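You operate a simulated robot arm through the tools that you are given. There is no shell and no other tool. Be economical: measure what you need, move in short steps, check, and stop when the job is done.

Carry out the task below with a simulated robot arm. There is one attempt and no reset: what you move stays moved.

## Task
Fetch the purple-tab sheet from the hold drawer and check its spot under the magnifier.
Fine: sheet in the middle of the light table, drawer shut again; the light stays on. Where these are worked on the way, their far stop is far enough and under half their travel is too little: hold drawer.

Only the result counts: the job must be done as asked and must still hold three seconds after the hand-in. Knocking over, shifting, dropping, spilling or breaking anything else fails it. Flat cloth is picked up by pressing the open fingertips on it (5 to 10 N) and closing them slowly along it; thin cloth reads only 2 to 8 mm in the jaws.

## Robot
A 7-joint arm with a three-finger gripper on a trunk, on a base that drives. Base frame: it is fixed to the floor where the robot stands at the start and does not move with it; the origin is under the middle of the robot, x ahead of it, y to its left, z up. Units: mm, degrees, N and s.
Its first joint turns from -166.0 to 166.0 degrees. Places, roughly: glass of the light table [800, 0, 900]; gloss drawer [800, 300, 700]; hold drawer [800, 0, 600]; light selector [900, 300, 900]; light table lever [800, 300, 900]; magnifier [1100, 200, 1000]; matt drawer [800, 0, 700]. Payload 2.69 kg.
Tool frame: the origin (TCP) lies between the finger pads and is the grasp point; the fingertips stand 29 mm ahead of it; z points along the fingers, y is the line along which they close. The gripper opens to 120 mm. The gripper's body begins 78 mm behind the TCP.
Orientation is told as [roll, pitch, yaw] about the base's x, y, z axes, in that order, counted from this pose: with the fingers straight down and closing along the base's y, the tool's x points along the base's -x, its y along +y and its z along -z.

## Interface
- The arm moves only by the tool arm_command. Its argument "commands" is a list of rows, each an object of numbers (a shift or turn left out is 0, a gripper value left out holds the last): "gripper": the finger opening in m, from 0 to 0.12; "dx", "dy", "dz": the shift along the tool's x, y, z in units of 200 mm (1.0 is 200 mm); "rx", "ry", "rz": the turn, a rotation vector about the tool's x, y, z in units of 180 degrees (1.0 is 180 degrees). In form: [{"gripper": .., "dx": .., "dy": .., "dz": .., "rx": .., "ry": .., "rz": ..}, ...]. A call has 1 to 12 rows; each row is the pose to reach, as a shift and turn from the pose commanded when the call began, along the tool's axes at that moment. A call with a number of a shift or a turn outside -1 to 1 is refused whole. Each row takes 0.2 s and may step no farther than 50 mm and 8.6 degrees from the row before; otherwise, or with a gripper value out of range, the whole call is refused. Where a pose cannot be reached the arm comes as near as it can. A force on the tool above 90 N (or 10 N above the force at the start of the call, whichever is more), or a blocked arm, ends the call early, and 0.2 s more pass. Each finger halts on what it meets, pressing with about 32 N; the grip force reading is that of the motor and also rises with nothing between the fingers. The clock runs only during rows and for 0.2 s after the last one: add rows that repeat a pose to give the fingers time. The reply holds the time, the measured pose of the TCP, the force on the tool along the base axes, the opening and the grip force, in the units named above and with some noise, with the torque about the TCP (base axes, N m) and any sound that the robot's microphone picked up, and new pictures: "show" is both (left out), scene, wrist or none.
- Cameras (640 x 400 px; columns grow to the right, rows downward): "scene" is now at [320, 185.7, 1357.8]; the picture's right is [-0.03, -1.00, 0.00], its down [-0.61, 0.02, -0.79] and it looks along [0.79, -0.03, -0.61] (base axes); focal length 214 px, centre (320, 200). "wrist" rides on the gripper at [63, 0, -104] in the tool frame; the picture's right is [0.00, 1.00, 0.00], its down [-0.83, 0.00, -0.56] and it looks along [-0.56, 0.00, 0.83] (tool axes); focal length 275 px, centre (320, 200). There is no depth. A picture from a camera that has moved, and an enlarged one, comes with that camera's place and axes in the base frame and with its lens.
- move_column(by): slides the trunk up (or, below 0, down) by that many mm; the arm and the scene camera ride with it, the base frame stays. It gives what a move gives, with no picture.
- base_move(legs): drives the robot by 1 to 6 legs, each [ahead, left, turn to the left] in mm, mm and degrees, along the robot's own axes; the way and the turn of a leg run together, so that a leg with both is an arc; at most 1500 mm and 180 degrees a leg. The arm and the cameras ride along, it lands a little off, and it stops where it bumps. It gives what a move gives, and a new picture of the scene camera.
- turn_head(pan, tilt): turns the head with the scene camera to pan (to the left, within 143 degrees either way) and tilt (down, from -29 to 69), counted from straight ahead of the robot. It gives what a move gives, and a new picture of the scene camera.
- close_up(camera, box): a new picture of the part [left, top, right, bottom] of that camera's present view, enlarged. No time passes.
- sign_off(): hands the job in; it is judged then, once.

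Work in short steps. Places have to be worked out from the pictures, the camera data and where the tool is seen: move nearer, look again, correct. Check each grasp and each placing, and mend what went wrong. You have 120 turns and 260 pictures in all, those below and enlarged ones among them. Open the gripper and draw the arm clear of the work before you hand the job in, unless the task says otherwise; then end with one line.

The tools are called after ">>>" as a command line: name --argument value ..., lists and objects as JSON in quotes. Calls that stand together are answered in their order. arm_command: Moves the arm, as the interface text tells. Its arguments: {"type":"object","properties":{"commands":{"type":"array","items":{"type":"object","properties":{"gripper":{"type":"number"},"dx":{"type":"number"},"dy":{"type":"number"},"dz":{"type":"number"},"rx":{"type":"number"},"ry":{"type":"number"},"rz":{"type":"number"}}}},"show":{"type":"string","enum":["both","scene","wrist","none"]}},"required":["commands"]} The other tools are called the same way: move_column (by) slides the trunk up or down; base_move (legs) drives the base; turn_head (pan, tilt) turns the head that bears the scene camera; close_up (camera, box) takes an enlarged picture of a part of a camera's view; sign_off () hands the job in.

At the start:

```text
t: 0.0
tcp_pos: [526.2, 256.7, 1287.3]
ee_rot: [0.0, 0.1, -0.1]
force: [-0.7, 0.0, 0.9]
ft_torque: [-0.04, -0.03, -0.01]
finger_gap: 120.0
grip_force: 0.1
trunk travel left (down, up): [-350.0, 236.0]
robot x, y, heading: [-3.5, -2.4, -0.2]
head pan, tilt: [-1.8, 37.9]
```

scene: 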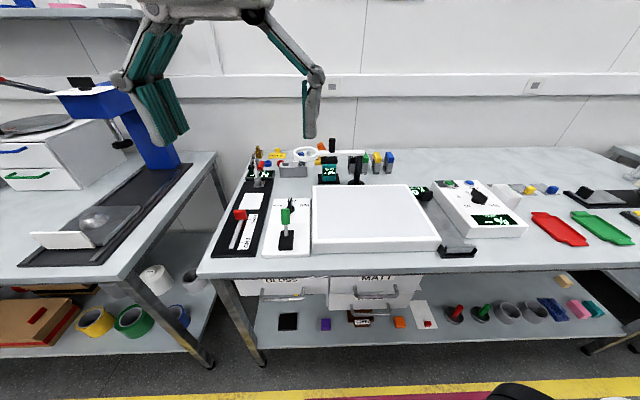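
wrist: 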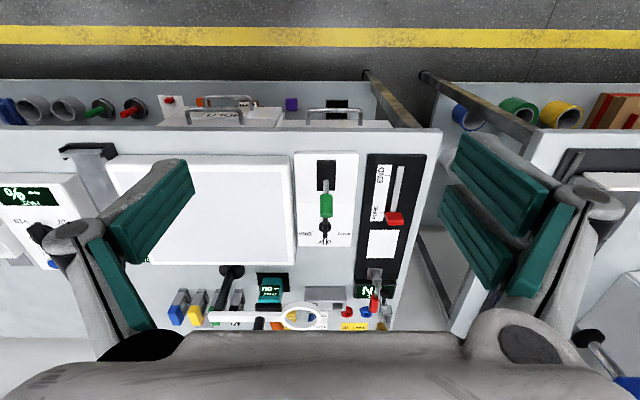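

The light table, its levers and the drawers are ahead; I enlarge the views to read labels.

>>> close_up --camera "scene" --box '[200, 130, 460, 270]'

>>> close_up --camera "scene" --box '[240, 240, 460, 350]'

>>> close_up --camera "wrist" --box '[240, 140, 440, 340]'

```text
2.46 times, centred on (330, 200) of scene
camera zoom: at [320.0, 185.7, 1357.8], right [-0.03, -1.0, 0.0], down [-0.61, 0.02, -0.79], along [0.79, -0.03, -0.61], focal length 528 px, centre (295, 200)
```

zoom: 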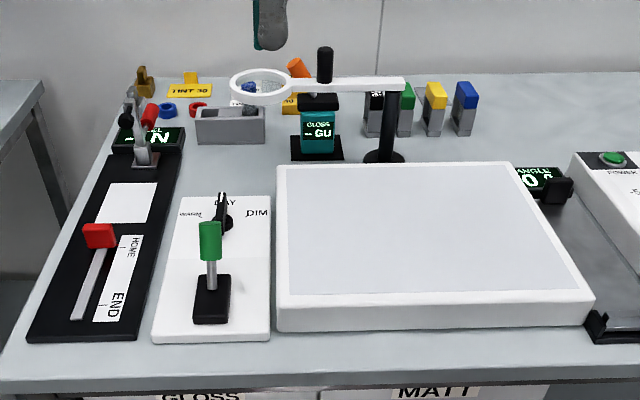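

```text
2.91 times, centred on (350, 295) of scene
camera zoom: at [320.0, 185.7, 1357.8], right [-0.03, -1.0, 0.0], down [-0.61, 0.02, -0.79], along [0.79, -0.03, -0.61], focal length 624 px, centre (233, -76)
```

zoom: 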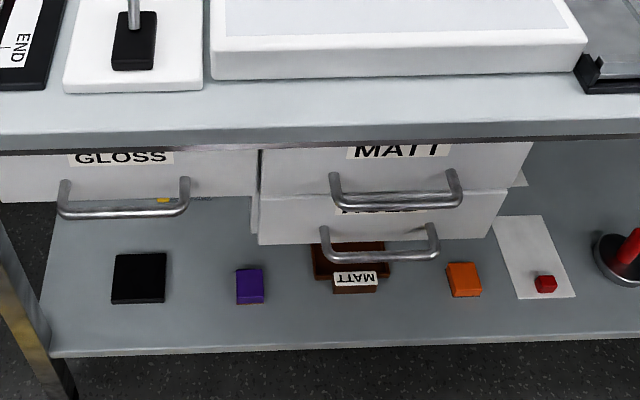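

```text
2.00 times, centred on (340, 240) of wrist
camera zoom: at [464.9, 257.4, 1392.3], right [0.0, 1.0, 0.0], down [0.83, 0.0, 0.56], along [0.56, 0.0, -0.83], focal length 551 px, centre (280, 120)
```

zoom: 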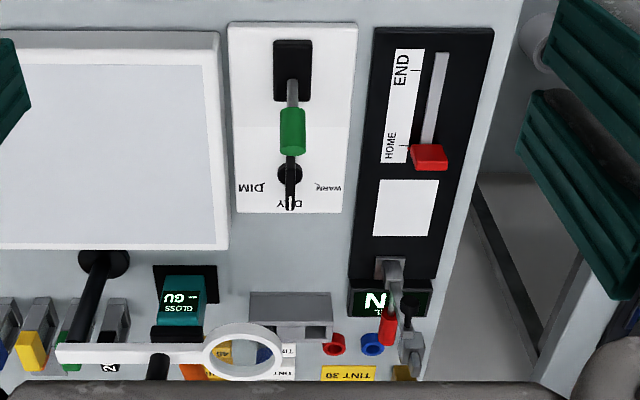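

Handle of the hold drawer computes to about (670, -5, 600); the lever is near (765, 264, 960) and the lens near (1075, 209, 1000) on a post at (1070, 5). I back off and lower the trunk so that I can face the drawer horizontally.

>>> base_move --legs '[[-350, 0, 0]]'

>>> move_column --by -350

>>> turn_head --pan 0 --tilt 25

```text
t: 2.3
tcp_pos: [177.0, 255.3, 1286.6]
ee_rot: [0.0, 0.0, -0.3]
force: [0.5, 0.6, 0.3]
ft_torque: [-0.01, -0.04, -0.01]
finger_gap: 119.8
grip_force: 0.0
trunk travel left (down, up): [-350.0, 236.0]
robot x, y, heading: [-350.8, 0.9, -0.3]
head pan, tilt: [-1.8, 37.9]
camera scene: at [-31.1, 184.9, 1357.8], right [-0.04, -1.0, 0.0], down [-0.61, 0.02, -0.79], along [0.79, -0.03, -0.61], focal length 214 px, centre (320, 200)
```

scene: 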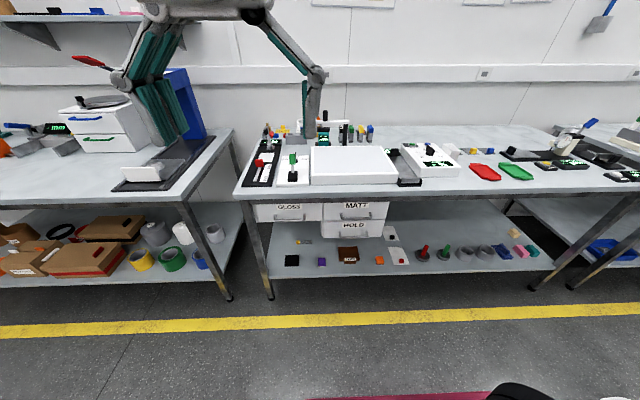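

```text
t: 5.7
tcp_pos: [176.3, 254.5, 936.7]
ee_rot: [0.0, 0.0, -0.3]
force: [-0.1, 0.2, -0.8]
ft_torque: [0.0, 0.02, -0.02]
finger_gap: 119.8
grip_force: 0.1
trunk travel left (down, up): [0.0, 586.0]
robot x, y, heading: [-353.5, -2.6, -0.2]
head pan, tilt: [-1.8, 37.9]
```

```text
t: 6.5
tcp_pos: [176.2, 255.1, 935.9]
ee_rot: [0.0, -0.1, -0.3]
force: [0.4, -0.1, -0.7]
ft_torque: [0.0, 0.02, 0.0]
finger_gap: 119.9
grip_force: 0.0
trunk travel left (down, up): [0.0, 586.0]
robot x, y, heading: [-354.3, 2.2, -0.2]
head pan, tilt: [0.0, 25.0]
camera scene: at [38.0, 187.3, 1028.8], right [-0.01, -1.0, 0.0], down [-0.42, 0.0, -0.91], along [0.91, -0.01, -0.42], focal length 214 px, centre (320, 200)
```

scene: 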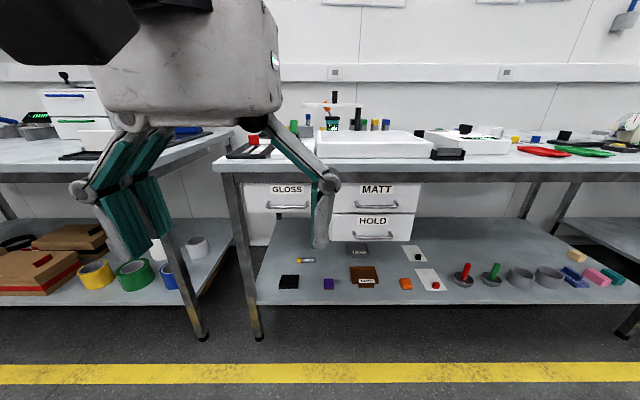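

I enlarge the drawer fronts for exact handle heights.

>>> close_up --camera "scene" --box '[300, 160, 460, 260]'

```text
4.00 times, centred on (380, 210) of scene
camera zoom: at [38.0, 187.3, 1028.8], right [-0.01, -1.0, 0.0], down [-0.42, 0.0, -0.91], along [0.91, -0.01, -0.42], focal length 858 px, centre (80, 160)
```

zoom: 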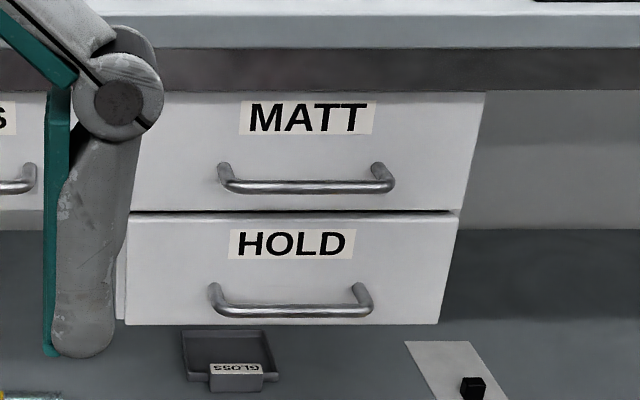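

Bar of the hold handle triangulates to about (676, -6, 587). I swing the tool to point forward while bringing it in front of the drawer.

>>> arm_command --commands '[{"dx": -0.0833, "dy": -0.0833, "dz": 0.0833, "ry": -0.0417}, {"dx": -0.1667, "dy": -0.1667, "dz": 0.1667, "ry": -0.0833}, {"dx": -0.25, "dy": -0.25, "dz": 0.25, "ry": -0.125}, {"dx": -0.3333, "dy": -0.3333, "dz": 0.3333, "ry": -0.1667}, {"dx": -0.4167, "dy": -0.4167, "dz": 0.4167, "ry": -0.2083}, {"dx": -0.5, "dy": -0.5, "dz": 0.5, "ry": -0.25}, {"dx": -0.5833, "dy": -0.5833, "dz": 0.5833, "ry": -0.2917}, {"dx": -0.6667, "dy": -0.6667, "dz": 0.6667, "ry": -0.3333}, {"dx": -0.75, "dy": -0.75, "dz": 0.75, "ry": -0.375}, {"dx": -0.8333, "dy": -0.8333, "dz": 0.8333, "ry": -0.4167}, {"dx": -0.9167, "dy": -0.9167, "dz": 0.9167, "ry": -0.4583}, {"dx": -1, "dy": -1, "dz": 1, "ry": -0.5}]' --show "none"

```text
t: 8.8
tcp_pos: [359.9, 159.5, 887.2]
ee_rot: [42.8, -78.3, -34.3]
force: [-0.1, -0.5, 0.6]
ft_torque: [0.02, -0.01, 0.01]
finger_gap: 119.9
grip_force: 0.1
out of reach, approached as far as the arm can: row 8, 9, 10, 11
trunk travel left (down, up): [0.0, 586.0]
robot x, y, heading: [-353.0, 0.8, -0.3]
head pan, tilt: [0.0, 25.0]
stopped in row 11: the arm was blocked; the commanded pose is now the measured one
```

The arm met a joint limit partway; I look at its shape.

>>> turn_head --pan 0 --tilt 30

```text
t: 9.4
tcp_pos: [360.8, 160.3, 886.7]
ee_rot: [42.0, -78.3, -33.6]
force: [-0.3, -0.1, 0.1]
ft_torque: [0.03, 0.01, -0.02]
finger_gap: 119.9
grip_force: 0.0
trunk travel left (down, up): [0.0, 586.0]
robot x, y, heading: [-351.1, -1.5, -0.0]
head pan, tilt: [0.0, 30.0]
camera scene: at [38.2, 196.6, 1032.8], right [0.09, -1.0, 0.0], down [-0.38, -0.04, -0.92], along [0.92, 0.09, -0.38], focal length 214 px, centre (320, 200)
```

scene: 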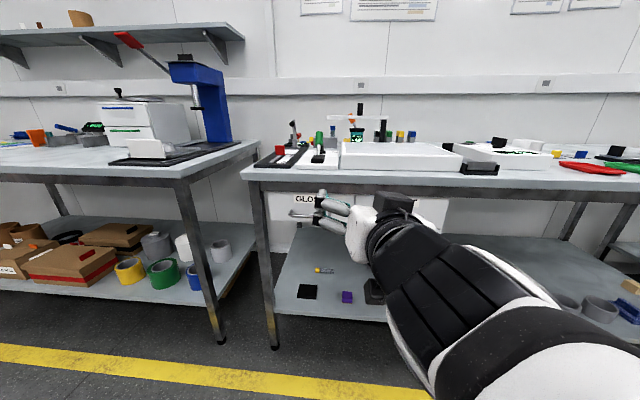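

The hand points nearly forward now, only about 12° off. I move it down and forward in front of the drawer and align it.

>>> arm_command --commands '[{"dx": 0.12, "dy": -0.11, "dz": 0.1}, {"dx": 0.24, "dy": -0.23, "dz": 0.2}, {"dx": 0.36, "dy": -0.34, "dz": 0.3}, {"dx": 0.48, "dy": -0.45, "dz": 0.4}, {"dx": 0.6, "dy": -0.57, "dz": 0.5, "rx": 0.01, "ry": -0.01}, {"dx": 0.72, "dy": -0.68, "dz": 0.6, "rx": 0.02, "ry": -0.025}, {"dx": 0.84, "dy": -0.8, "dz": 0.68, "rx": 0.03, "ry": -0.04}, {"dx": 0.97, "dy": -0.91, "dz": 0.77, "rx": 0.043, "ry": -0.053}]' --show "scene"

```text
t: 9.9
tcp_pos: [345.1, 245.0, 861.3]
ee_rot: [35.2, -78.5, -11.9]
force: [0.3, -0.3, 0.6]
ft_torque: [0.0, 0.0, -0.01]
finger_gap: 119.8
grip_force: 0.1
out of reach, approached as far as the arm can: row 1, 2
trunk travel left (down, up): [0.0, 586.0]
robot x, y, heading: [-349.6, 0.9, -0.2]
head pan, tilt: [0.0, 30.0]
stopped in row 2: the arm was blocked; the commanded pose is now the measured one
camera scene: at [30.4, 222.5, 1024.1], right [0.38, -0.93, 0.0], down [-0.43, -0.18, -0.88], along [0.82, 0.33, -0.47], focal length 214 px, centre (320, 200)
```

scene: 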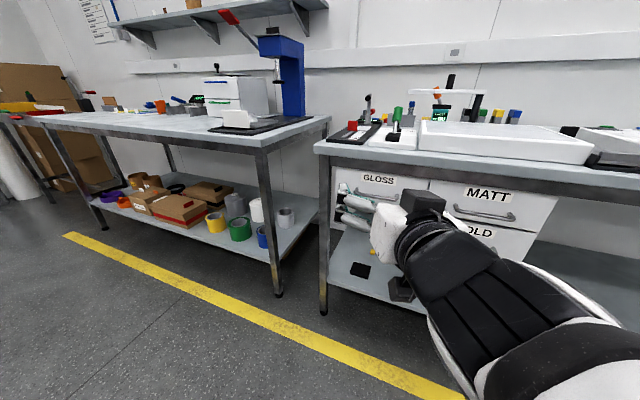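

The null space drifted into a bad elbow posture. I undo the rotation back to tool-down while moving forward, then will try again from farther out.

>>> arm_command --commands '[{"dz": 0.05, "rx": 0.012, "ry": 0.043, "rz": 0.008}, {"dz": 0.1, "rx": 0.024, "ry": 0.087, "rz": 0.016}, {"dz": 0.15, "rx": 0.035, "ry": 0.13, "rz": 0.024}, {"dz": 0.2, "rx": 0.047, "ry": 0.173, "rz": 0.032}, {"dz": 0.25, "rx": 0.059, "ry": 0.217, "rz": 0.04}, {"dz": 0.3, "rx": 0.071, "ry": 0.26, "rz": 0.047}, {"dz": 0.35, "rx": 0.083, "ry": 0.303, "rz": 0.055}, {"dz": 0.4, "rx": 0.094, "ry": 0.346, "rz": 0.063}, {"dz": 0.45, "rx": 0.106, "ry": 0.39, "rz": 0.071}, {"dz": 0.5, "rx": 0.118, "ry": 0.433, "rz": 0.079}]' --show "scene"

```text
t: 12.2
tcp_pos: [436.6, 285.2, 841.6]
ee_rot: [-0.4, 0.3, 0.2]
force: [0.5, -0.1, 1.0]
ft_torque: [0.0, -0.06, 0.0]
finger_gap: 119.8
grip_force: 0.1
trunk travel left (down, up): [0.0, 586.0]
robot x, y, heading: [-349.0, 0.1, -0.4]
head pan, tilt: [0.0, 30.0]
camera scene: at [36.2, 187.3, 1020.9], right [-0.01, -1.0, 0.0], down [-0.5, 0.0, -0.87], along [0.87, 0.0, -0.5], focal length 214 px, centre (320, 200)
```

scene: 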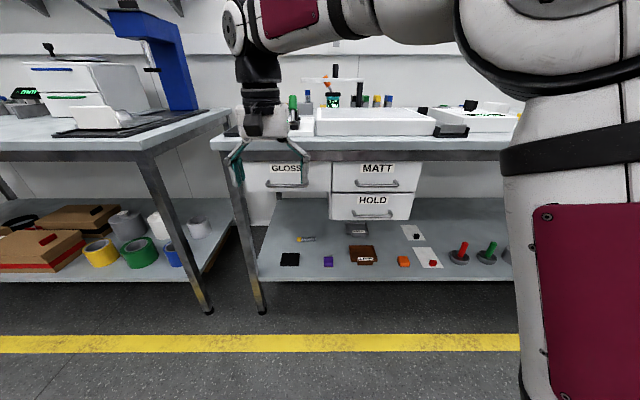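

Posture restored. I now centre the tool-down hand on the drawer at y≈-6 before pitching.

>>> arm_command --commands '[{"dx": -0.05, "dy": -0.2, "dz": 0.05}, {"dx": -0.1, "dy": -0.4, "dz": 0.1}, {"dx": -0.15, "dy": -0.6, "dz": 0.15}, {"dx": -0.2, "dy": -0.8, "dz": 0.2}, {"dx": -0.25, "dy": -1.0, "dz": 0.25}]' --show "none"

>>> arm_command --commands '[{"dy": -0.2}, {"dy": -0.4}, {"dy": -0.46}]' --show "scene"

```text
t: 13.3
tcp_pos: [486.7, 82.8, 790.5]
ee_rot: [-0.2, 0.2, 0.3]
force: [0.9, 0.7, -0.9]
ft_torque: [0.0, 0.0, 0.02]
finger_gap: 120.0
grip_force: 0.1
trunk travel left (down, up): [0.0, 586.0]
robot x, y, heading: [-352.8, 2.0, -0.5]
head pan, tilt: [0.0, 30.0]
```

```text
t: 14.2
tcp_pos: [487.4, -6.3, 791.1]
ee_rot: [-0.2, 0.1, 0.2]
force: [-0.7, 0.3, -0.9]
ft_torque: [0.04, 0.02, 0.0]
finger_gap: 120.1
grip_force: 0.0
trunk travel left (down, up): [0.0, 586.0]
robot x, y, heading: [-353.4, 3.2, -0.3]
head pan, tilt: [0.0, 30.0]
camera scene: at [36.4, 187.5, 1020.8], right [-0.01, -1.0, 0.0], down [-0.5, 0.0, -0.87], along [0.87, 0.0, -0.5], focal length 214 px, centre (320, 200)
```

scene: 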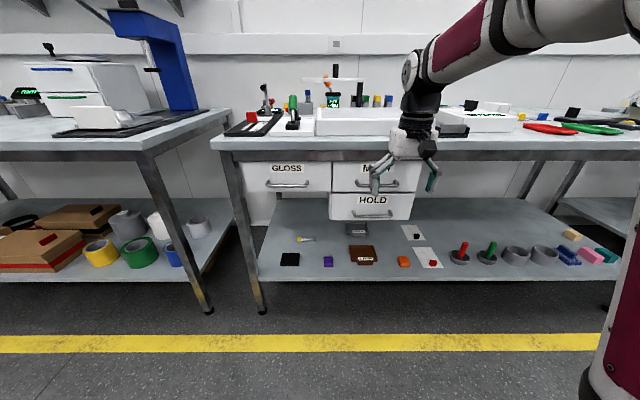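

Now I turn the fingers so they close along x (90° about the tool axis).

>>> arm_command --commands '[{"rz": 0.045}, {"rz": 0.09}, {"rz": 0.135}, {"rz": 0.18}, {"rz": 0.225}, {"rz": 0.27}, {"rz": 0.315}, {"rz": 0.36}, {"rz": 0.405}, {"rz": 0.45}, {"rz": 0.5}]' --show "none"

>>> arm_command --commands '[{"dz": 0.1, "rx": -0.04}, {"dz": 0.2, "rx": -0.08}, {"dz": 0.3, "rx": -0.12}, {"dz": 0.4, "rx": -0.16}, {"dz": 0.5, "rx": -0.2}, {"dz": 0.6, "rx": -0.24}, {"dz": 0.7, "rx": -0.28}, {"dz": 0.75, "rx": -0.32}]' --show "both"

```text
refused: row 11 steps farther than a row can; nothing moved
```

```text
t: 15.9
tcp_pos: [485.7, -5.6, 642.0]
ee_rot: [57.5, 0.1, 0.3]
force: [0.9, 0.2, 0.2]
ft_torque: [-0.01, 0.02, -0.02]
finger_gap: 120.1
grip_force: 0.1
trunk travel left (down, up): [0.0, 586.0]
robot x, y, heading: [-354.8, 1.1, -0.4]
head pan, tilt: [0.0, 30.0]
camera scene: at [36.3, 187.6, 1020.9], right [-0.01, -1.0, 0.0], down [-0.5, 0.0, -0.87], along [0.87, 0.0, -0.5], focal length 214 px, centre (320, 200)
camera wrist: at [425.1, -93.1, 699.0], right [0.0, 0.54, 0.84], down [0.83, -0.46, 0.3], along [0.55, 0.7, -0.45], focal length 275 px, centre (320, 200)
```

scene: 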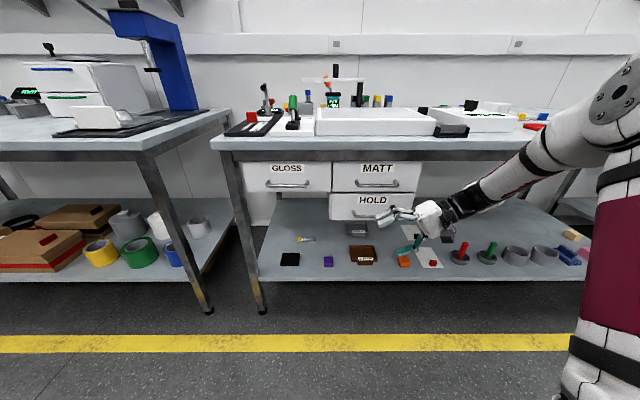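
wrist: 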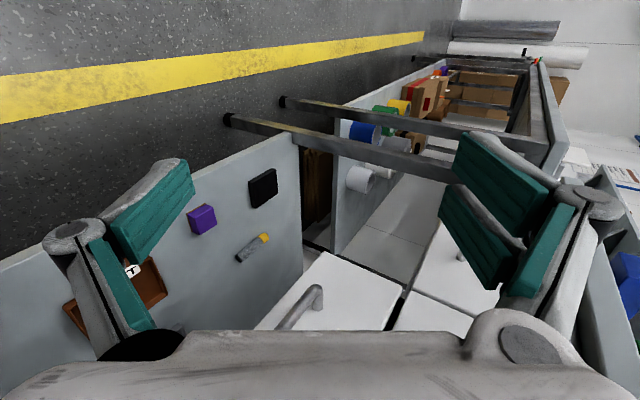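

The turn was refused, so the second call rolled the hand sideways; I undo it and then send the turn with smaller steps.

>>> arm_command --commands '[{"rx": 0.04}, {"rx": 0.08}, {"rx": 0.12}, {"rx": 0.16}, {"rx": 0.2}, {"rx": 0.24}, {"rx": 0.28}, {"rx": 0.32}]' --show "none"

>>> arm_command --commands '[{"rz": 0.045}, {"rz": 0.09}, {"rz": 0.135}, {"rz": 0.18}, {"rz": 0.225}, {"rz": 0.27}, {"rz": 0.315}, {"rz": 0.36}, {"rz": 0.405}, {"rz": 0.45}, {"rz": 0.475}, {"rz": 0.5}]' --show "none"

```text
t: 17.8
tcp_pos: [488.8, -8.6, 641.6]
ee_rot: [-0.4, 0.2, 0.2]
force: [0.3, -0.2, -0.6]
ft_torque: [0.0, -0.01, 0.03]
finger_gap: 119.9
grip_force: 0.0
trunk travel left (down, up): [0.0, 586.0]
robot x, y, heading: [-355.3, 3.3, -0.7]
head pan, tilt: [0.0, 30.0]
```

```text
t: 20.4
tcp_pos: [485.3, -7.6, 642.3]
ee_rot: [-0.1, -0.2, -89.9]
force: [-0.2, -0.1, -0.7]
ft_torque: [0.04, 0.0, -0.01]
finger_gap: 119.8
grip_force: 0.2
trunk travel left (down, up): [0.0, 586.0]
robot x, y, heading: [-352.0, 2.6, -0.3]
head pan, tilt: [0.0, 30.0]
```

Now the fingers close along x. I pitch the hand forward (about the base y).

>>> arm_command --commands '[{"rx": -0.045}, {"rx": -0.09}, {"rx": -0.135}, {"rx": -0.18}, {"rx": -0.225}, {"rx": -0.27}, {"rx": -0.315}, {"rx": -0.36}, {"rx": -0.4}]' --show "both"

```text
t: 22.4
tcp_pos: [526.5, -9.8, 643.5]
ee_rot: [71.8, -0.2, -89.8]
force: [-0.8, -0.4, -0.2]
ft_torque: [-0.01, 0.0, 0.02]
finger_gap: 119.7
grip_force: 0.0
out of reach, approached as far as the arm can: row 7, 8, 9
trunk travel left (down, up): [0.0, 586.0]
robot x, y, heading: [-349.2, -0.9, -0.5]
head pan, tilt: [0.0, 30.0]
camera scene: at [36.3, 187.5, 1020.8], right [-0.01, -1.0, 0.0], down [-0.5, 0.0, -0.87], along [0.87, 0.0, -0.5], focal length 214 px, centre (320, 200)
camera wrist: at [428.0, 54.1, 676.9], right [0.31, 0.01, 0.95], down [-0.52, -0.83, 0.18], along [0.79, -0.55, -0.25], focal length 275 px, centre (320, 200)
```

scene: 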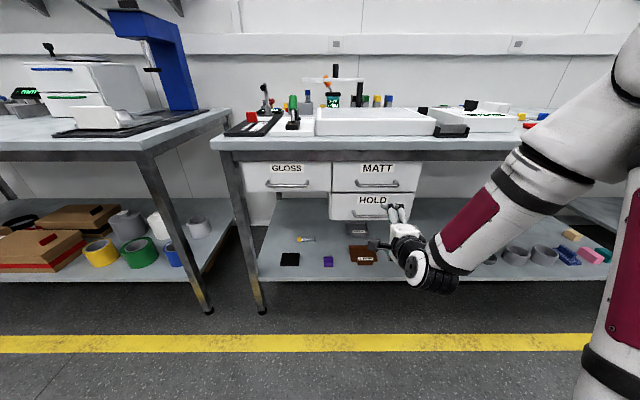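
wrist: 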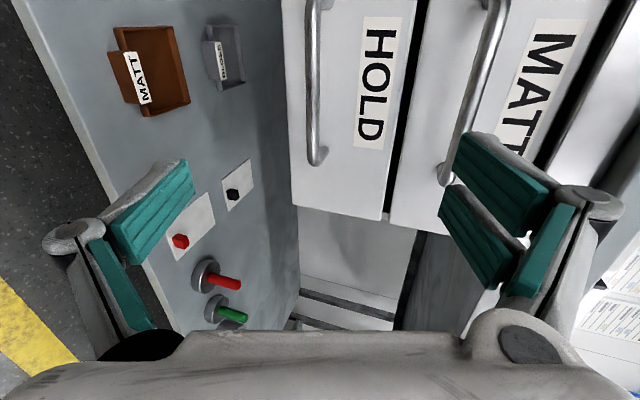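

Good: 72° pitch with the handle bar in view, about 159 mm ahead and 6 mm off on the closing line. I advance 110 mm with the fingers at 70 mm.

>>> arm_command --commands '[{"gripper": 0.07, "dz": 0.14, "dy": -0.01}, {"dz": 0.28, "dy": -0.02}, {"dz": 0.42, "dy": -0.029}, {"dz": 0.55, "dy": -0.029}]' --show "both"

```text
t: 23.4
tcp_pos: [626.9, -8.9, 602.6]
ee_rot: [71.9, -0.3, -89.7]
force: [-0.2, 0.6, -0.4]
ft_torque: [-0.01, -0.01, 0.04]
finger_gap: 69.7
grip_force: 0.1
trunk travel left (down, up): [0.0, 586.0]
robot x, y, heading: [-354.2, 0.5, -0.3]
head pan, tilt: [0.0, 30.0]
camera scene: at [36.4, 187.4, 1020.8], right [-0.01, -1.0, 0.0], down [-0.5, 0.0, -0.87], along [0.87, 0.0, -0.5], focal length 214 px, centre (320, 200)
camera wrist: at [529.0, 54.4, 636.1], right [0.31, 0.01, 0.95], down [-0.52, -0.83, 0.18], along [0.79, -0.55, -0.26], focal length 275 px, centre (320, 200)
```

scene: 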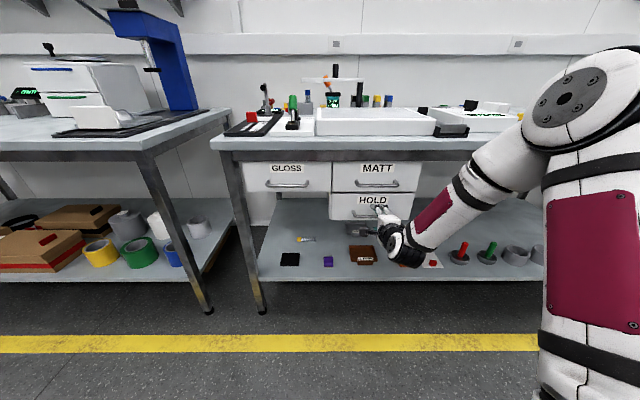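
wrist: 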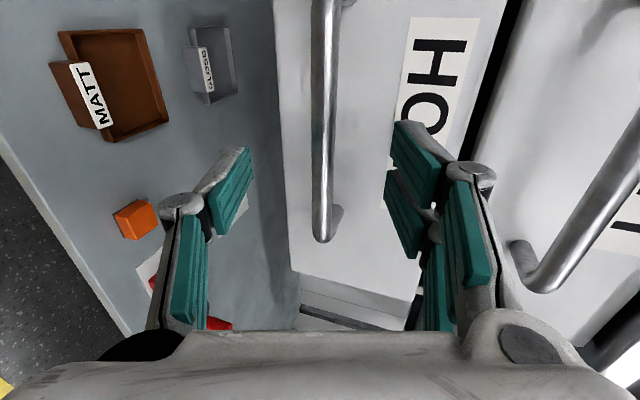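

The bar sits between the fingers, about 50 mm ahead. I advance 42 mm and close.

>>> arm_command --commands '[{"dz": 0.1}, {"dz": 0.21, "dy": 0.01}]' --show "none"

>>> arm_command --commands '[{"gripper": 0.04}, {"gripper": 0.02}, {"gripper": 0.005}, {"gripper": 0.005}]' --show "wrist"

```text
t: 23.9
tcp_pos: [668.9, -8.8, 592.8]
ee_rot: [71.8, -0.2, -89.9]
force: [-7.3, -0.3, 4.4]
ft_torque: [-0.03, -0.22, -0.02]
finger_gap: 80.4
grip_force: 3.2
trunk travel left (down, up): [0.0, 586.0]
robot x, y, heading: [-350.2, -1.9, -0.6]
head pan, tilt: [0.0, 30.0]
```

```text
t: 24.9
tcp_pos: [666.9, -8.9, 591.6]
ee_rot: [71.5, -0.2, -89.9]
force: [-32.0, -1.2, -0.4]
ft_torque: [0.71, 2.81, -0.49]
finger_gap: 16.8
grip_force: 39.2
trunk travel left (down, up): [0.0, 586.0]
robot x, y, heading: [-355.5, 3.0, -0.3]
head pan, tilt: [0.0, 30.0]
camera wrist: at [568.2, 54.6, 625.2], right [0.32, 0.01, 0.95], down [-0.52, -0.83, 0.18], along [0.79, -0.55, -0.26], focal length 275 px, centre (320, 200)
```

wrist: 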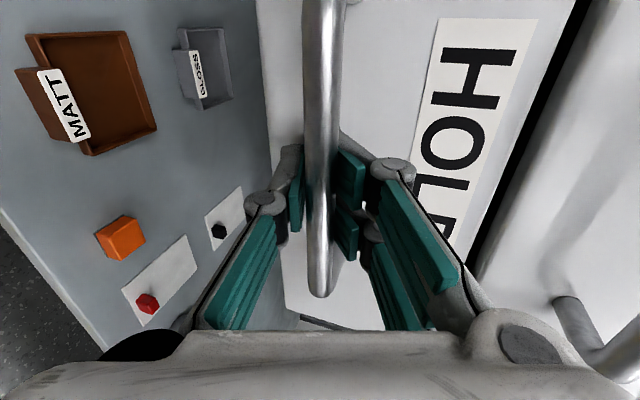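

The bar is gripped (16.8 mm). I pull the drawer by driving the base back.

>>> base_move --legs '[[-150, 0, 0]]'

```text
t: 26.3
tcp_pos: [516.3, -8.1, 593.9]
ee_rot: [71.8, -0.2, -90.0]
force: [1.2, -10.3, -8.4]
ft_torque: [0.6, -0.03, -0.26]
finger_gap: 14.9
grip_force: 37.7
trunk travel left (down, up): [0.0, 586.0]
robot x, y, heading: [-502.0, 1.3, -0.4]
head pan, tilt: [0.0, 30.0]
camera scene: at [-115.7, 188.3, 1020.8], right [0.0, -1.0, 0.0], down [-0.5, 0.0, -0.87], along [0.87, 0.0, -0.5], focal length 214 px, centre (320, 200)
```

scene: 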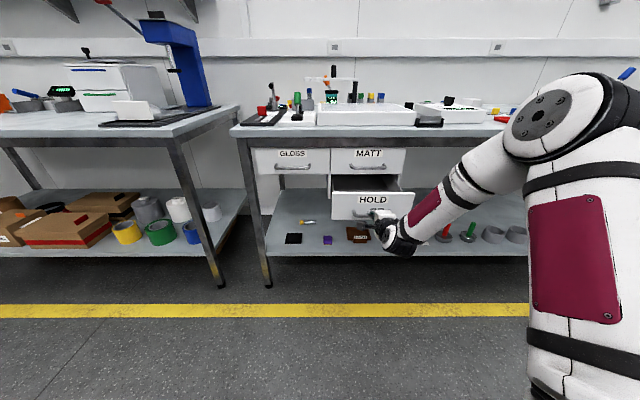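

The drawer follows. I pull on toward its far stop in smaller legs.

>>> base_move --legs '[[-80, 0, 0]]'

```text
t: 27.4
tcp_pos: [435.7, -8.7, 592.4]
ee_rot: [71.8, -0.3, -90.0]
force: [1.4, -4.4, -3.1]
ft_torque: [0.79, 0.09, -0.17]
finger_gap: 14.9
grip_force: 38.8
trunk travel left (down, up): [0.0, 586.0]
robot x, y, heading: [-585.8, 2.2, -0.1]
head pan, tilt: [0.0, 30.0]
camera scene: at [-197.1, 188.8, 1020.8], right [0.0, -1.0, 0.0], down [-0.5, 0.0, -0.87], along [0.87, 0.0, -0.5], focal length 214 px, centre (320, 200)
```

scene: 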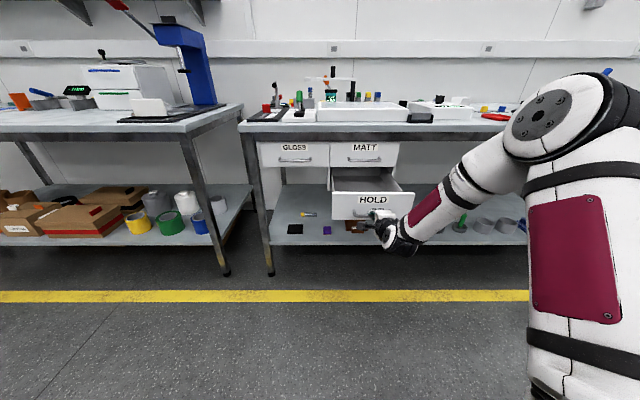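

230 mm out so far, still free. Another 40 mm.

>>> base_move --legs '[[-40, 0, 0]]'

>>> close_up --camera "scene" --box '[300, 130, 440, 230]'

```text
t: 28.3
tcp_pos: [395.8, -9.1, 592.7]
ee_rot: [71.8, -0.3, -90.1]
force: [11.8, 2.4, -2.6]
ft_torque: [0.71, 0.11, -0.26]
finger_gap: 14.8
grip_force: 37.9
trunk travel left (down, up): [0.0, 586.0]
robot x, y, heading: [-626.3, 3.8, -0.1]
head pan, tilt: [0.0, 30.0]
camera scene: at [-236.8, 189.0, 1020.7], right [0.0, -1.0, 0.0], down [-0.5, 0.0, -0.87], along [0.87, 0.0, -0.5], focal length 214 px, centre (320, 200)
```

scene: 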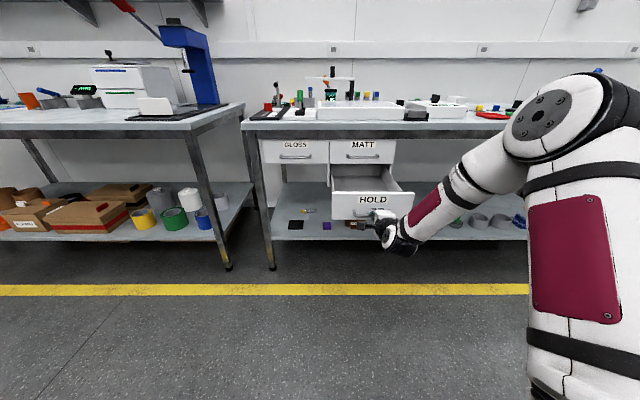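

```text
4.00 times, centred on (370, 180) of scene
camera zoom: at [-236.8, 189.0, 1020.7], right [0.0, -1.0, 0.0], down [-0.5, 0.0, -0.87], along [0.87, 0.0, -0.5], focal length 858 px, centre (120, 280)
```

zoom: 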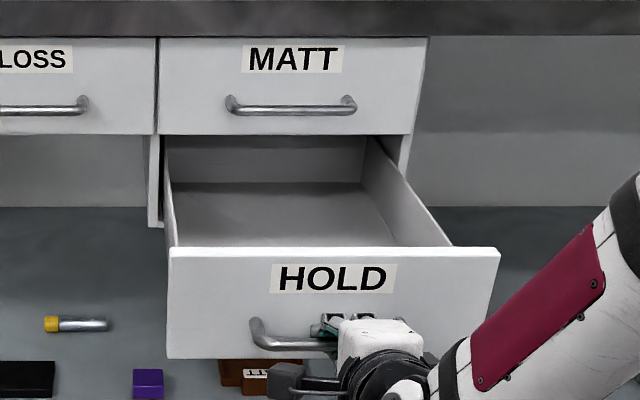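

Drawer out about 270 mm, near its stop. I let go and withdraw along the tool axis.

>>> arm_command --commands '[{"gripper": 0.03}, {"gripper": 0.06}, {"gripper": 0.06}, {"gripper": 0.06, "dz": -0.15}, {"gripper": 0.06, "dz": -0.35}, {"gripper": 0.06, "dz": -0.5}, {"gripper": 0.06, "dz": -0.65}]' --show "scene"

```text
t: 29.9
tcp_pos: [269.5, -6.5, 634.1]
ee_rot: [71.8, -0.1, -90.0]
force: [-0.6, 0.7, -0.6]
ft_torque: [0.04, 0.0, -0.01]
finger_gap: 59.9
grip_force: 0.1
trunk travel left (down, up): [0.0, 586.0]
robot x, y, heading: [-625.0, -3.8, -0.4]
head pan, tilt: [0.0, 30.0]
camera scene: at [-237.0, 188.9, 1020.8], right [0.0, -1.0, 0.0], down [-0.5, 0.0, -0.87], along [0.87, 0.0, -0.5], focal length 214 px, centre (320, 200)
```

scene: 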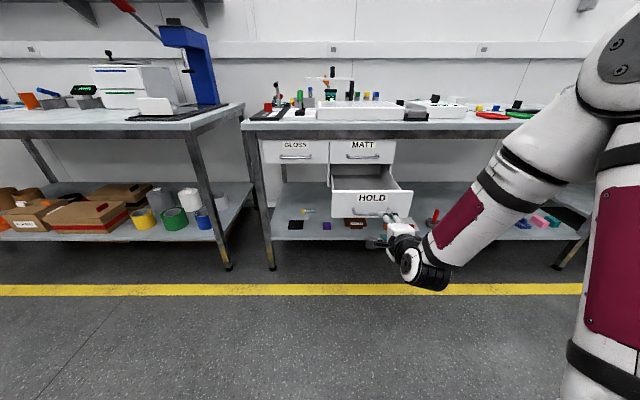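

Clear of the handle. I turn the hand back down and raise the trunk to look into the drawer.

>>> arm_command --commands '[{"rx": 0.045}, {"rx": 0.09}, {"rx": 0.135}, {"rx": 0.18}, {"rx": 0.225}, {"rx": 0.27}, {"rx": 0.315}, {"rx": 0.36}, {"rx": 0.4}]' --show "none"

>>> move_column --by 200

>>> turn_head --pan -15 --tilt 50

```text
t: 31.9
tcp_pos: [271.4, -8.1, 633.9]
ee_rot: [-0.4, -0.3, -90.1]
force: [-0.1, -0.2, -0.1]
ft_torque: [-0.02, 0.0, -0.01]
finger_gap: 59.8
grip_force: 0.0
trunk travel left (down, up): [0.0, 586.0]
robot x, y, heading: [-626.9, 3.9, -0.4]
head pan, tilt: [0.0, 30.0]
```

```text
t: 34.0
tcp_pos: [272.4, -9.4, 833.8]
ee_rot: [-0.2, -0.2, -90.0]
force: [-0.9, 1.3, -0.4]
ft_torque: [-0.01, 0.0, -0.05]
finger_gap: 60.2
grip_force: 0.0
trunk travel left (down, up): [-200.0, 386.0]
robot x, y, heading: [-624.3, 0.2, -0.4]
head pan, tilt: [0.0, 30.0]
```

```text
t: 34.9
tcp_pos: [271.9, -9.4, 833.1]
ee_rot: [-0.2, -0.3, -90.1]
force: [0.1, 0.8, -0.5]
ft_torque: [0.02, 0.05, 0.0]
finger_gap: 59.9
grip_force: 0.1
trunk travel left (down, up): [-200.0, 386.0]
robot x, y, heading: [-630.2, 2.7, -0.5]
head pan, tilt: [-15.0, 50.0]
camera scene: at [-263.3, 169.2, 1191.1], right [-0.26, -0.96, 0.0], down [-0.74, 0.2, -0.64], along [0.62, -0.17, -0.77], focal length 214 px, centre (320, 200)
```

scene: 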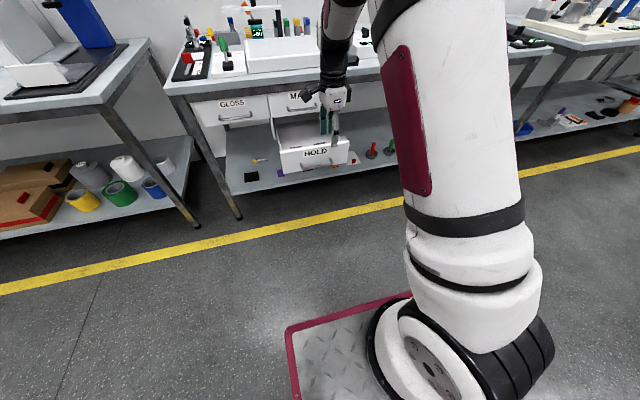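

I turn the hand back to yaw 0 so the wrist camera looks ahead into the drawer.

>>> arm_command --commands '[{"rz": -0.045}, {"rz": -0.09}, {"rz": -0.135}, {"rz": -0.18}, {"rz": -0.225}, {"rz": -0.27}, {"rz": -0.315}, {"rz": -0.36}, {"rz": -0.405}, {"rz": -0.45}, {"rz": -0.475}, {"rz": -0.5}]' --show "none"

>>> arm_command --commands '[{"gripper": 0.12, "dx": -0.2}, {"dx": -0.4}, {"dx": -0.6}]' --show "wrist"

```text
t: 37.5
tcp_pos: [271.0, -8.7, 834.1]
ee_rot: [-0.2, 0.2, 0.1]
force: [-0.4, 0.2, 0.4]
ft_torque: [-0.03, 0.0, -0.03]
finger_gap: 59.7
grip_force: 0.0
trunk travel left (down, up): [-200.0, 386.0]
robot x, y, heading: [-626.2, 3.0, -0.4]
head pan, tilt: [-15.0, 50.0]
```

```text
t: 38.3
tcp_pos: [392.5, -8.0, 834.7]
ee_rot: [-0.2, 0.2, 0.1]
force: [-0.1, -1.4, 0.8]
ft_torque: [-0.02, -0.01, 0.03]
finger_gap: 119.9
grip_force: 0.0
trunk travel left (down, up): [-200.0, 386.0]
robot x, y, heading: [-626.4, 3.4, -0.3]
head pan, tilt: [-15.0, 50.0]
camera wrist: at [330.6, -6.7, 940.3], right [-0.01, 1.0, 0.0], down [0.83, 0.01, 0.55], along [0.55, 0.0, -0.83], focal length 275 px, centre (320, 200)
```

wrist: 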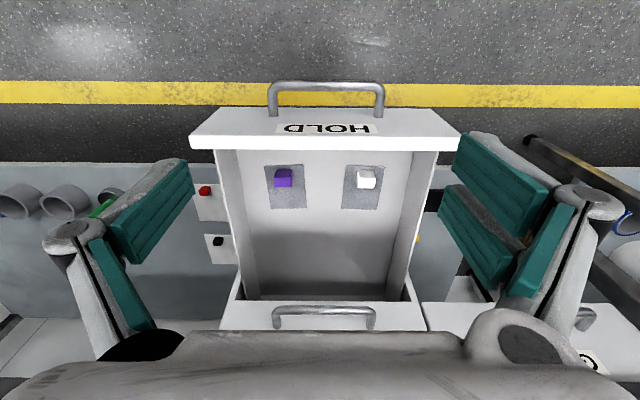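

Two sheets with tabs lie in the drawer; I enlarge the purple one.

>>> close_up --camera "wrist" --box '[230, 130, 430, 250]'

```text
3.20 times, centred on (330, 190) of wrist
camera zoom: at [330.6, -6.7, 940.3], right [-0.01, 1.0, 0.0], down [0.83, 0.01, 0.55], along [0.55, 0.0, -0.83], focal length 881 px, centre (288, 232)
```

zoom: 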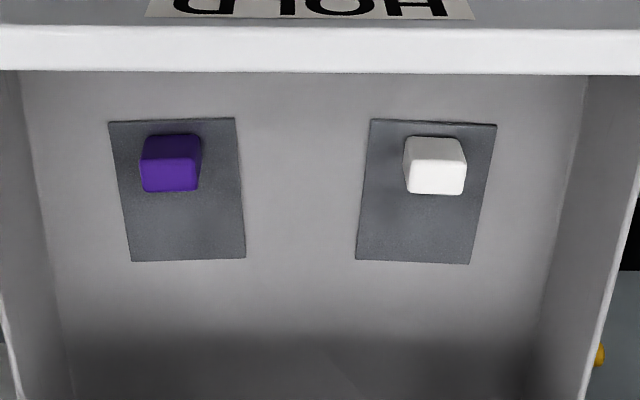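

The purple tab's base is near (545, -65) at floor height ~550. It is too far for tool-down, so I retract the arm, drive 250 mm ahead, then look again.

>>> arm_command --commands '[{"gripper": 0.12, "dx": 0.2}, {"dx": 0.4}, {"dx": 0.6}, {"dx": 0.65, "dy": -0.1}, {"dx": 0.65, "dy": -0.28}]' --show "none"

>>> base_move --legs '[[240, 0, 0]]'

>>> close_up --camera "wrist" --box '[160, 0, 480, 200]'

```text
t: 39.5
tcp_pos: [262.7, -62.2, 835.3]
ee_rot: [-0.3, 0.2, 0.0]
force: [-0.1, 0.7, -0.6]
ft_torque: [-0.03, -0.01, 0.02]
finger_gap: 120.1
grip_force: 0.1
trunk travel left (down, up): [-200.0, 386.0]
robot x, y, heading: [-624.0, 3.8, -0.0]
head pan, tilt: [-15.0, 50.0]
```

```text
t: 41.2
tcp_pos: [507.0, -63.2, 833.3]
ee_rot: [-0.2, 0.2, 0.2]
force: [0.0, 0.1, -1.0]
ft_torque: [0.0, 0.02, -0.01]
finger_gap: 119.8
grip_force: 0.0
trunk travel left (down, up): [-200.0, 386.0]
robot x, y, heading: [-385.2, -1.9, -0.0]
head pan, tilt: [-15.0, 50.0]
camera scene: at [-21.5, 169.3, 1191.0], right [-0.26, -0.97, 0.0], down [-0.74, 0.2, -0.64], along [0.62, -0.17, -0.77], focal length 214 px, centre (320, 200)
```

scene: 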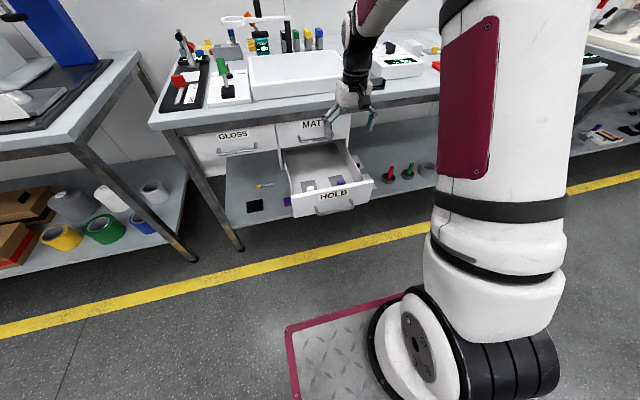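

```text
2.00 times, centred on (320, 100) of wrist
camera zoom: at [445.2, -61.6, 939.9], right [-0.01, 1.0, 0.0], down [0.83, 0.01, 0.55], along [0.55, 0.0, -0.83], focal length 551 px, centre (320, 400)
```

zoom: 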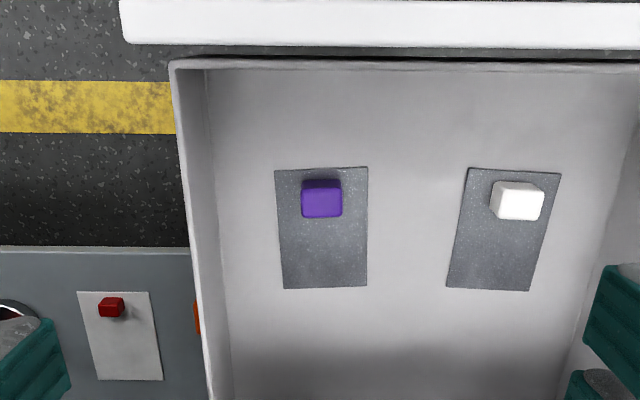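

Floor triangulates to z≈565, sheet spans x 516–598, y -91…-31, tab centre ≈(532, -61). I narrow the fingers, shift over the tab and lower.

>>> arm_command --commands '[{"gripper": 0.06, "dx": -0.06}, {"gripper": 0.06, "dx": -0.125, "dy": 0.01}, {"gripper": 0.06, "dx": -0.125, "dy": 0.01}]' --show "none"

>>> move_column --by -180

>>> close_up --camera "wrist" --box '[160, 0, 480, 200]'

```text
t: 42.0
tcp_pos: [531.9, -60.3, 834.6]
ee_rot: [-0.1, 0.2, 0.2]
force: [0.0, 0.3, 0.9]
ft_torque: [0.0, 0.03, -0.01]
finger_gap: 60.0
grip_force: 0.0
trunk travel left (down, up): [-200.0, 386.0]
robot x, y, heading: [-385.2, 2.7, -0.2]
head pan, tilt: [-15.0, 50.0]
```

```text
t: 44.0
tcp_pos: [530.5, -59.4, 655.0]
ee_rot: [-0.2, 0.1, 0.2]
force: [-0.6, 0.2, 0.8]
ft_torque: [-0.01, 0.05, 0.03]
finger_gap: 60.0
grip_force: 0.1
trunk travel left (down, up): [-20.0, 566.0]
robot x, y, heading: [-382.9, 2.7, -0.0]
head pan, tilt: [-15.0, 50.0]
```

```text
2.00 times, centred on (320, 100) of wrist
camera zoom: at [470.2, -59.6, 759.9], right [-0.01, 1.0, 0.0], down [0.83, 0.01, 0.55], along [0.55, 0.0, -0.83], focal length 551 px, centre (320, 400)
```

zoom: 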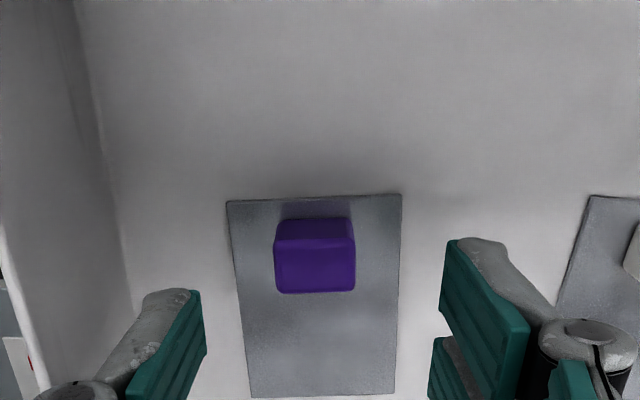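

Alignment is good. I descend to z≈597 and close on the tab.

>>> arm_command --commands '[{"dz": 0.1, "dx": -0.005}, {"dz": 0.2, "dx": -0.01, "dy": -0.005}, {"dz": 0.27, "dx": -0.01, "dy": -0.005}, {"dz": 0.29, "dx": -0.01, "dy": -0.005}]' --show "wrist"

```text
t: 45.0
tcp_pos: [533.6, -60.2, 595.4]
ee_rot: [-0.3, 0.3, 0.2]
force: [0.5, -0.7, -0.2]
ft_torque: [0.01, -0.03, -0.03]
finger_gap: 60.0
grip_force: 0.0
trunk travel left (down, up): [-20.0, 566.0]
robot x, y, heading: [-386.5, 1.4, -0.2]
head pan, tilt: [-15.0, 50.0]
camera wrist: at [472.4, -60.1, 701.1], right [-0.01, 1.0, 0.0], down [0.83, 0.01, 0.55], along [0.55, 0.0, -0.83], focal length 275 px, centre (320, 200)
```

wrist: 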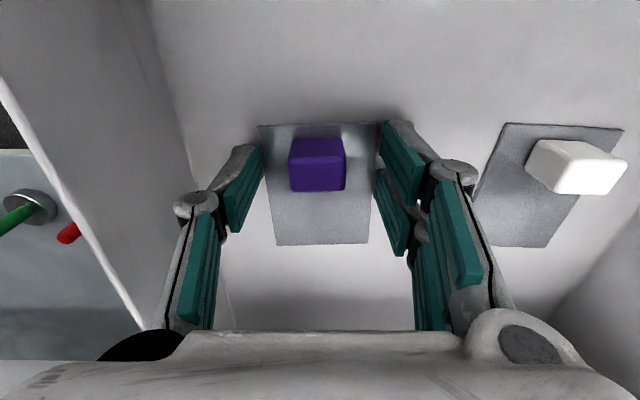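

Tab sits between the fingertips. Closing.

>>> arm_command --commands '[{"gripper": 0.045}, {"gripper": 0.035}, {"gripper": 0.025}, {"gripper": 0.015}, {"gripper": 0.015}]' --show "wrist"

```text
t: 46.2
tcp_pos: [533.4, -60.4, 596.2]
ee_rot: [-0.2, 0.3, 0.2]
force: [0.9, 0.5, -0.6]
ft_torque: [-0.01, -0.01, -0.02]
finger_gap: 24.8
grip_force: 32.0
trunk travel left (down, up): [-20.0, 566.0]
robot x, y, heading: [-383.1, 6.2, -0.3]
head pan, tilt: [-15.0, 50.0]
camera wrist: at [472.4, -60.2, 701.3], right [-0.01, 1.0, 0.0], down [0.83, 0.01, 0.55], along [0.55, 0.0, -0.83], focal length 275 px, centre (320, 200)
```

wrist: 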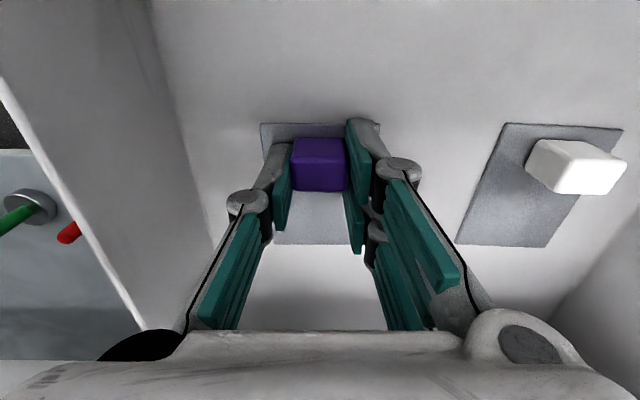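

Tab held at 24.8 mm. I lift straight up with the trunk and check.

>>> move_column --by 200

>>> arm_command --commands '[{"gripper": 0.015, "dx": 0.2}, {"gripper": 0.015, "dx": 0.4}]' --show "wrist"

```text
t: 48.4
tcp_pos: [533.2, -61.7, 795.7]
ee_rot: [-0.3, 0.1, 0.2]
force: [-0.1, 0.5, -0.2]
ft_torque: [-0.01, 0.01, -0.01]
finger_gap: 15.2
grip_force: 0.0
trunk travel left (down, up): [-220.0, 366.0]
robot x, y, heading: [-383.3, 2.9, -0.1]
head pan, tilt: [-15.0, 50.0]
```

```text
t: 49.0
tcp_pos: [453.7, -61.7, 798.0]
ee_rot: [-0.2, 0.1, 0.2]
force: [-0.2, 0.7, 0.4]
ft_torque: [-0.02, -0.02, 0.02]
finger_gap: 15.0
grip_force: 0.1
trunk travel left (down, up): [-220.0, 366.0]
robot x, y, heading: [-377.8, 0.2, -0.0]
head pan, tilt: [-15.0, 50.0]
camera wrist: at [392.2, -60.9, 903.6], right [-0.01, 1.0, 0.0], down [0.83, 0.01, 0.55], along [0.55, 0.0, -0.83], focal length 275 px, centre (320, 200)
```

wrist: 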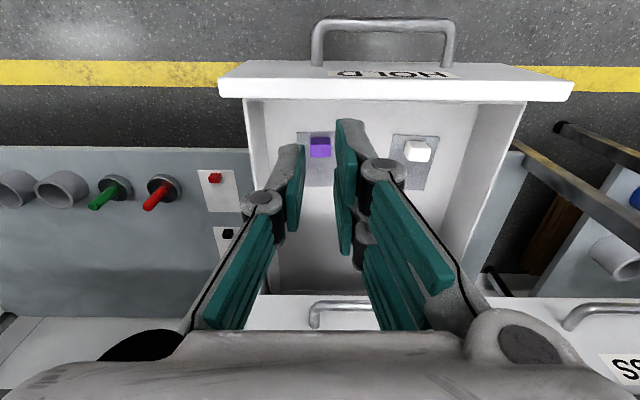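

The tab slipped; the sheet is still in place, so the grip was too high. I go back over it, open, and look closely before going lower.

>>> arm_command --commands '[{"gripper": 0.05, "dx": -0.2}, {"gripper": 0.06, "dx": -0.4}, {"gripper": 0.06, "dx": -0.4}]' --show "none"

>>> move_column --by -160

>>> close_up --camera "wrist" --box '[160, 0, 480, 200]'

```text
t: 49.8
tcp_pos: [533.4, -59.5, 799.1]
ee_rot: [-0.2, 0.2, 0.2]
force: [0.0, -0.1, -0.4]
ft_torque: [-0.02, 0.0, 0.01]
finger_gap: 60.2
grip_force: 0.1
trunk travel left (down, up): [-220.0, 366.0]
robot x, y, heading: [-382.9, 1.1, -0.4]
head pan, tilt: [-15.0, 50.0]
```

```text
t: 51.6
tcp_pos: [533.7, -60.7, 635.9]
ee_rot: [-0.1, 0.2, 0.2]
force: [-0.4, 0.6, -0.1]
ft_torque: [-0.01, 0.0, 0.01]
finger_gap: 60.3
grip_force: 0.1
trunk travel left (down, up): [-60.0, 526.0]
robot x, y, heading: [-383.6, 1.2, -0.4]
head pan, tilt: [-15.0, 50.0]
```

```text
2.00 times, centred on (320, 100) of wrist
camera zoom: at [472.0, -60.8, 742.0], right [-0.01, 1.0, 0.0], down [0.83, 0.01, 0.55], along [0.55, 0.0, -0.83], focal length 551 px, centre (320, 400)
```

zoom: 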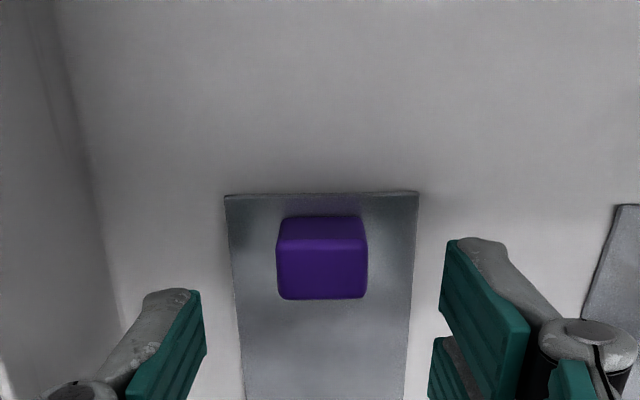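

New triangulation puts the tab top near z 574, so the floor is about 553; my fingertips only caught its top. I descend in small steps watching the force.

>>> arm_command --commands '[{"gripper": 0.06, "dz": 0.1}, {"gripper": 0.06, "dz": 0.2}, {"gripper": 0.06, "dz": 0.23}]' --show "none"

>>> arm_command --commands '[{"gripper": 0.06, "dz": 0.01}, {"gripper": 0.06, "dz": 0.015}]' --show "wrist"

```text
t: 52.5
tcp_pos: [534.4, -62.0, 591.8]
ee_rot: [-0.2, 0.0, 0.3]
force: [0.4, 2.4, 7.8]
ft_torque: [0.31, -0.15, 0.01]
finger_gap: 63.4
grip_force: 2.1
trunk travel left (down, up): [-60.0, 526.0]
robot x, y, heading: [-382.2, 1.6, 0.2]
head pan, tilt: [-15.0, 50.0]
```

```text
t: 53.0
tcp_pos: [534.5, -60.6, 590.4]
ee_rot: [-0.2, -0.1, 0.2]
force: [-0.2, 4.5, 28.3]
ft_torque: [1.0, 0.3, -0.07]
finger_gap: 66.7
grip_force: 3.8
trunk travel left (down, up): [-60.0, 526.0]
robot x, y, heading: [-382.1, 1.4, 0.1]
head pan, tilt: [-15.0, 50.0]
camera wrist: at [472.0, -60.6, 695.4], right [-0.01, 1.0, 0.0], down [0.83, 0.01, 0.56], along [0.56, 0.0, -0.83], focal length 275 px, centre (320, 200)
```

wrist: 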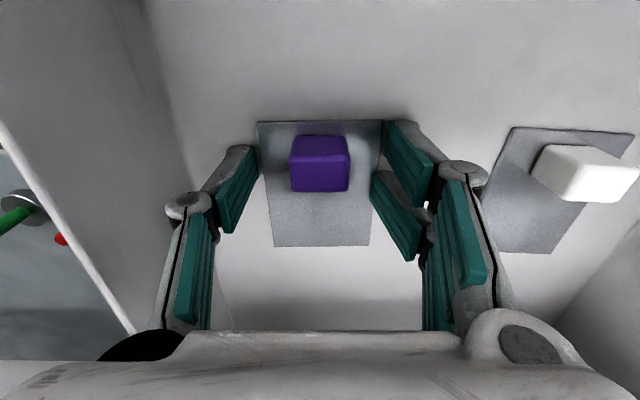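

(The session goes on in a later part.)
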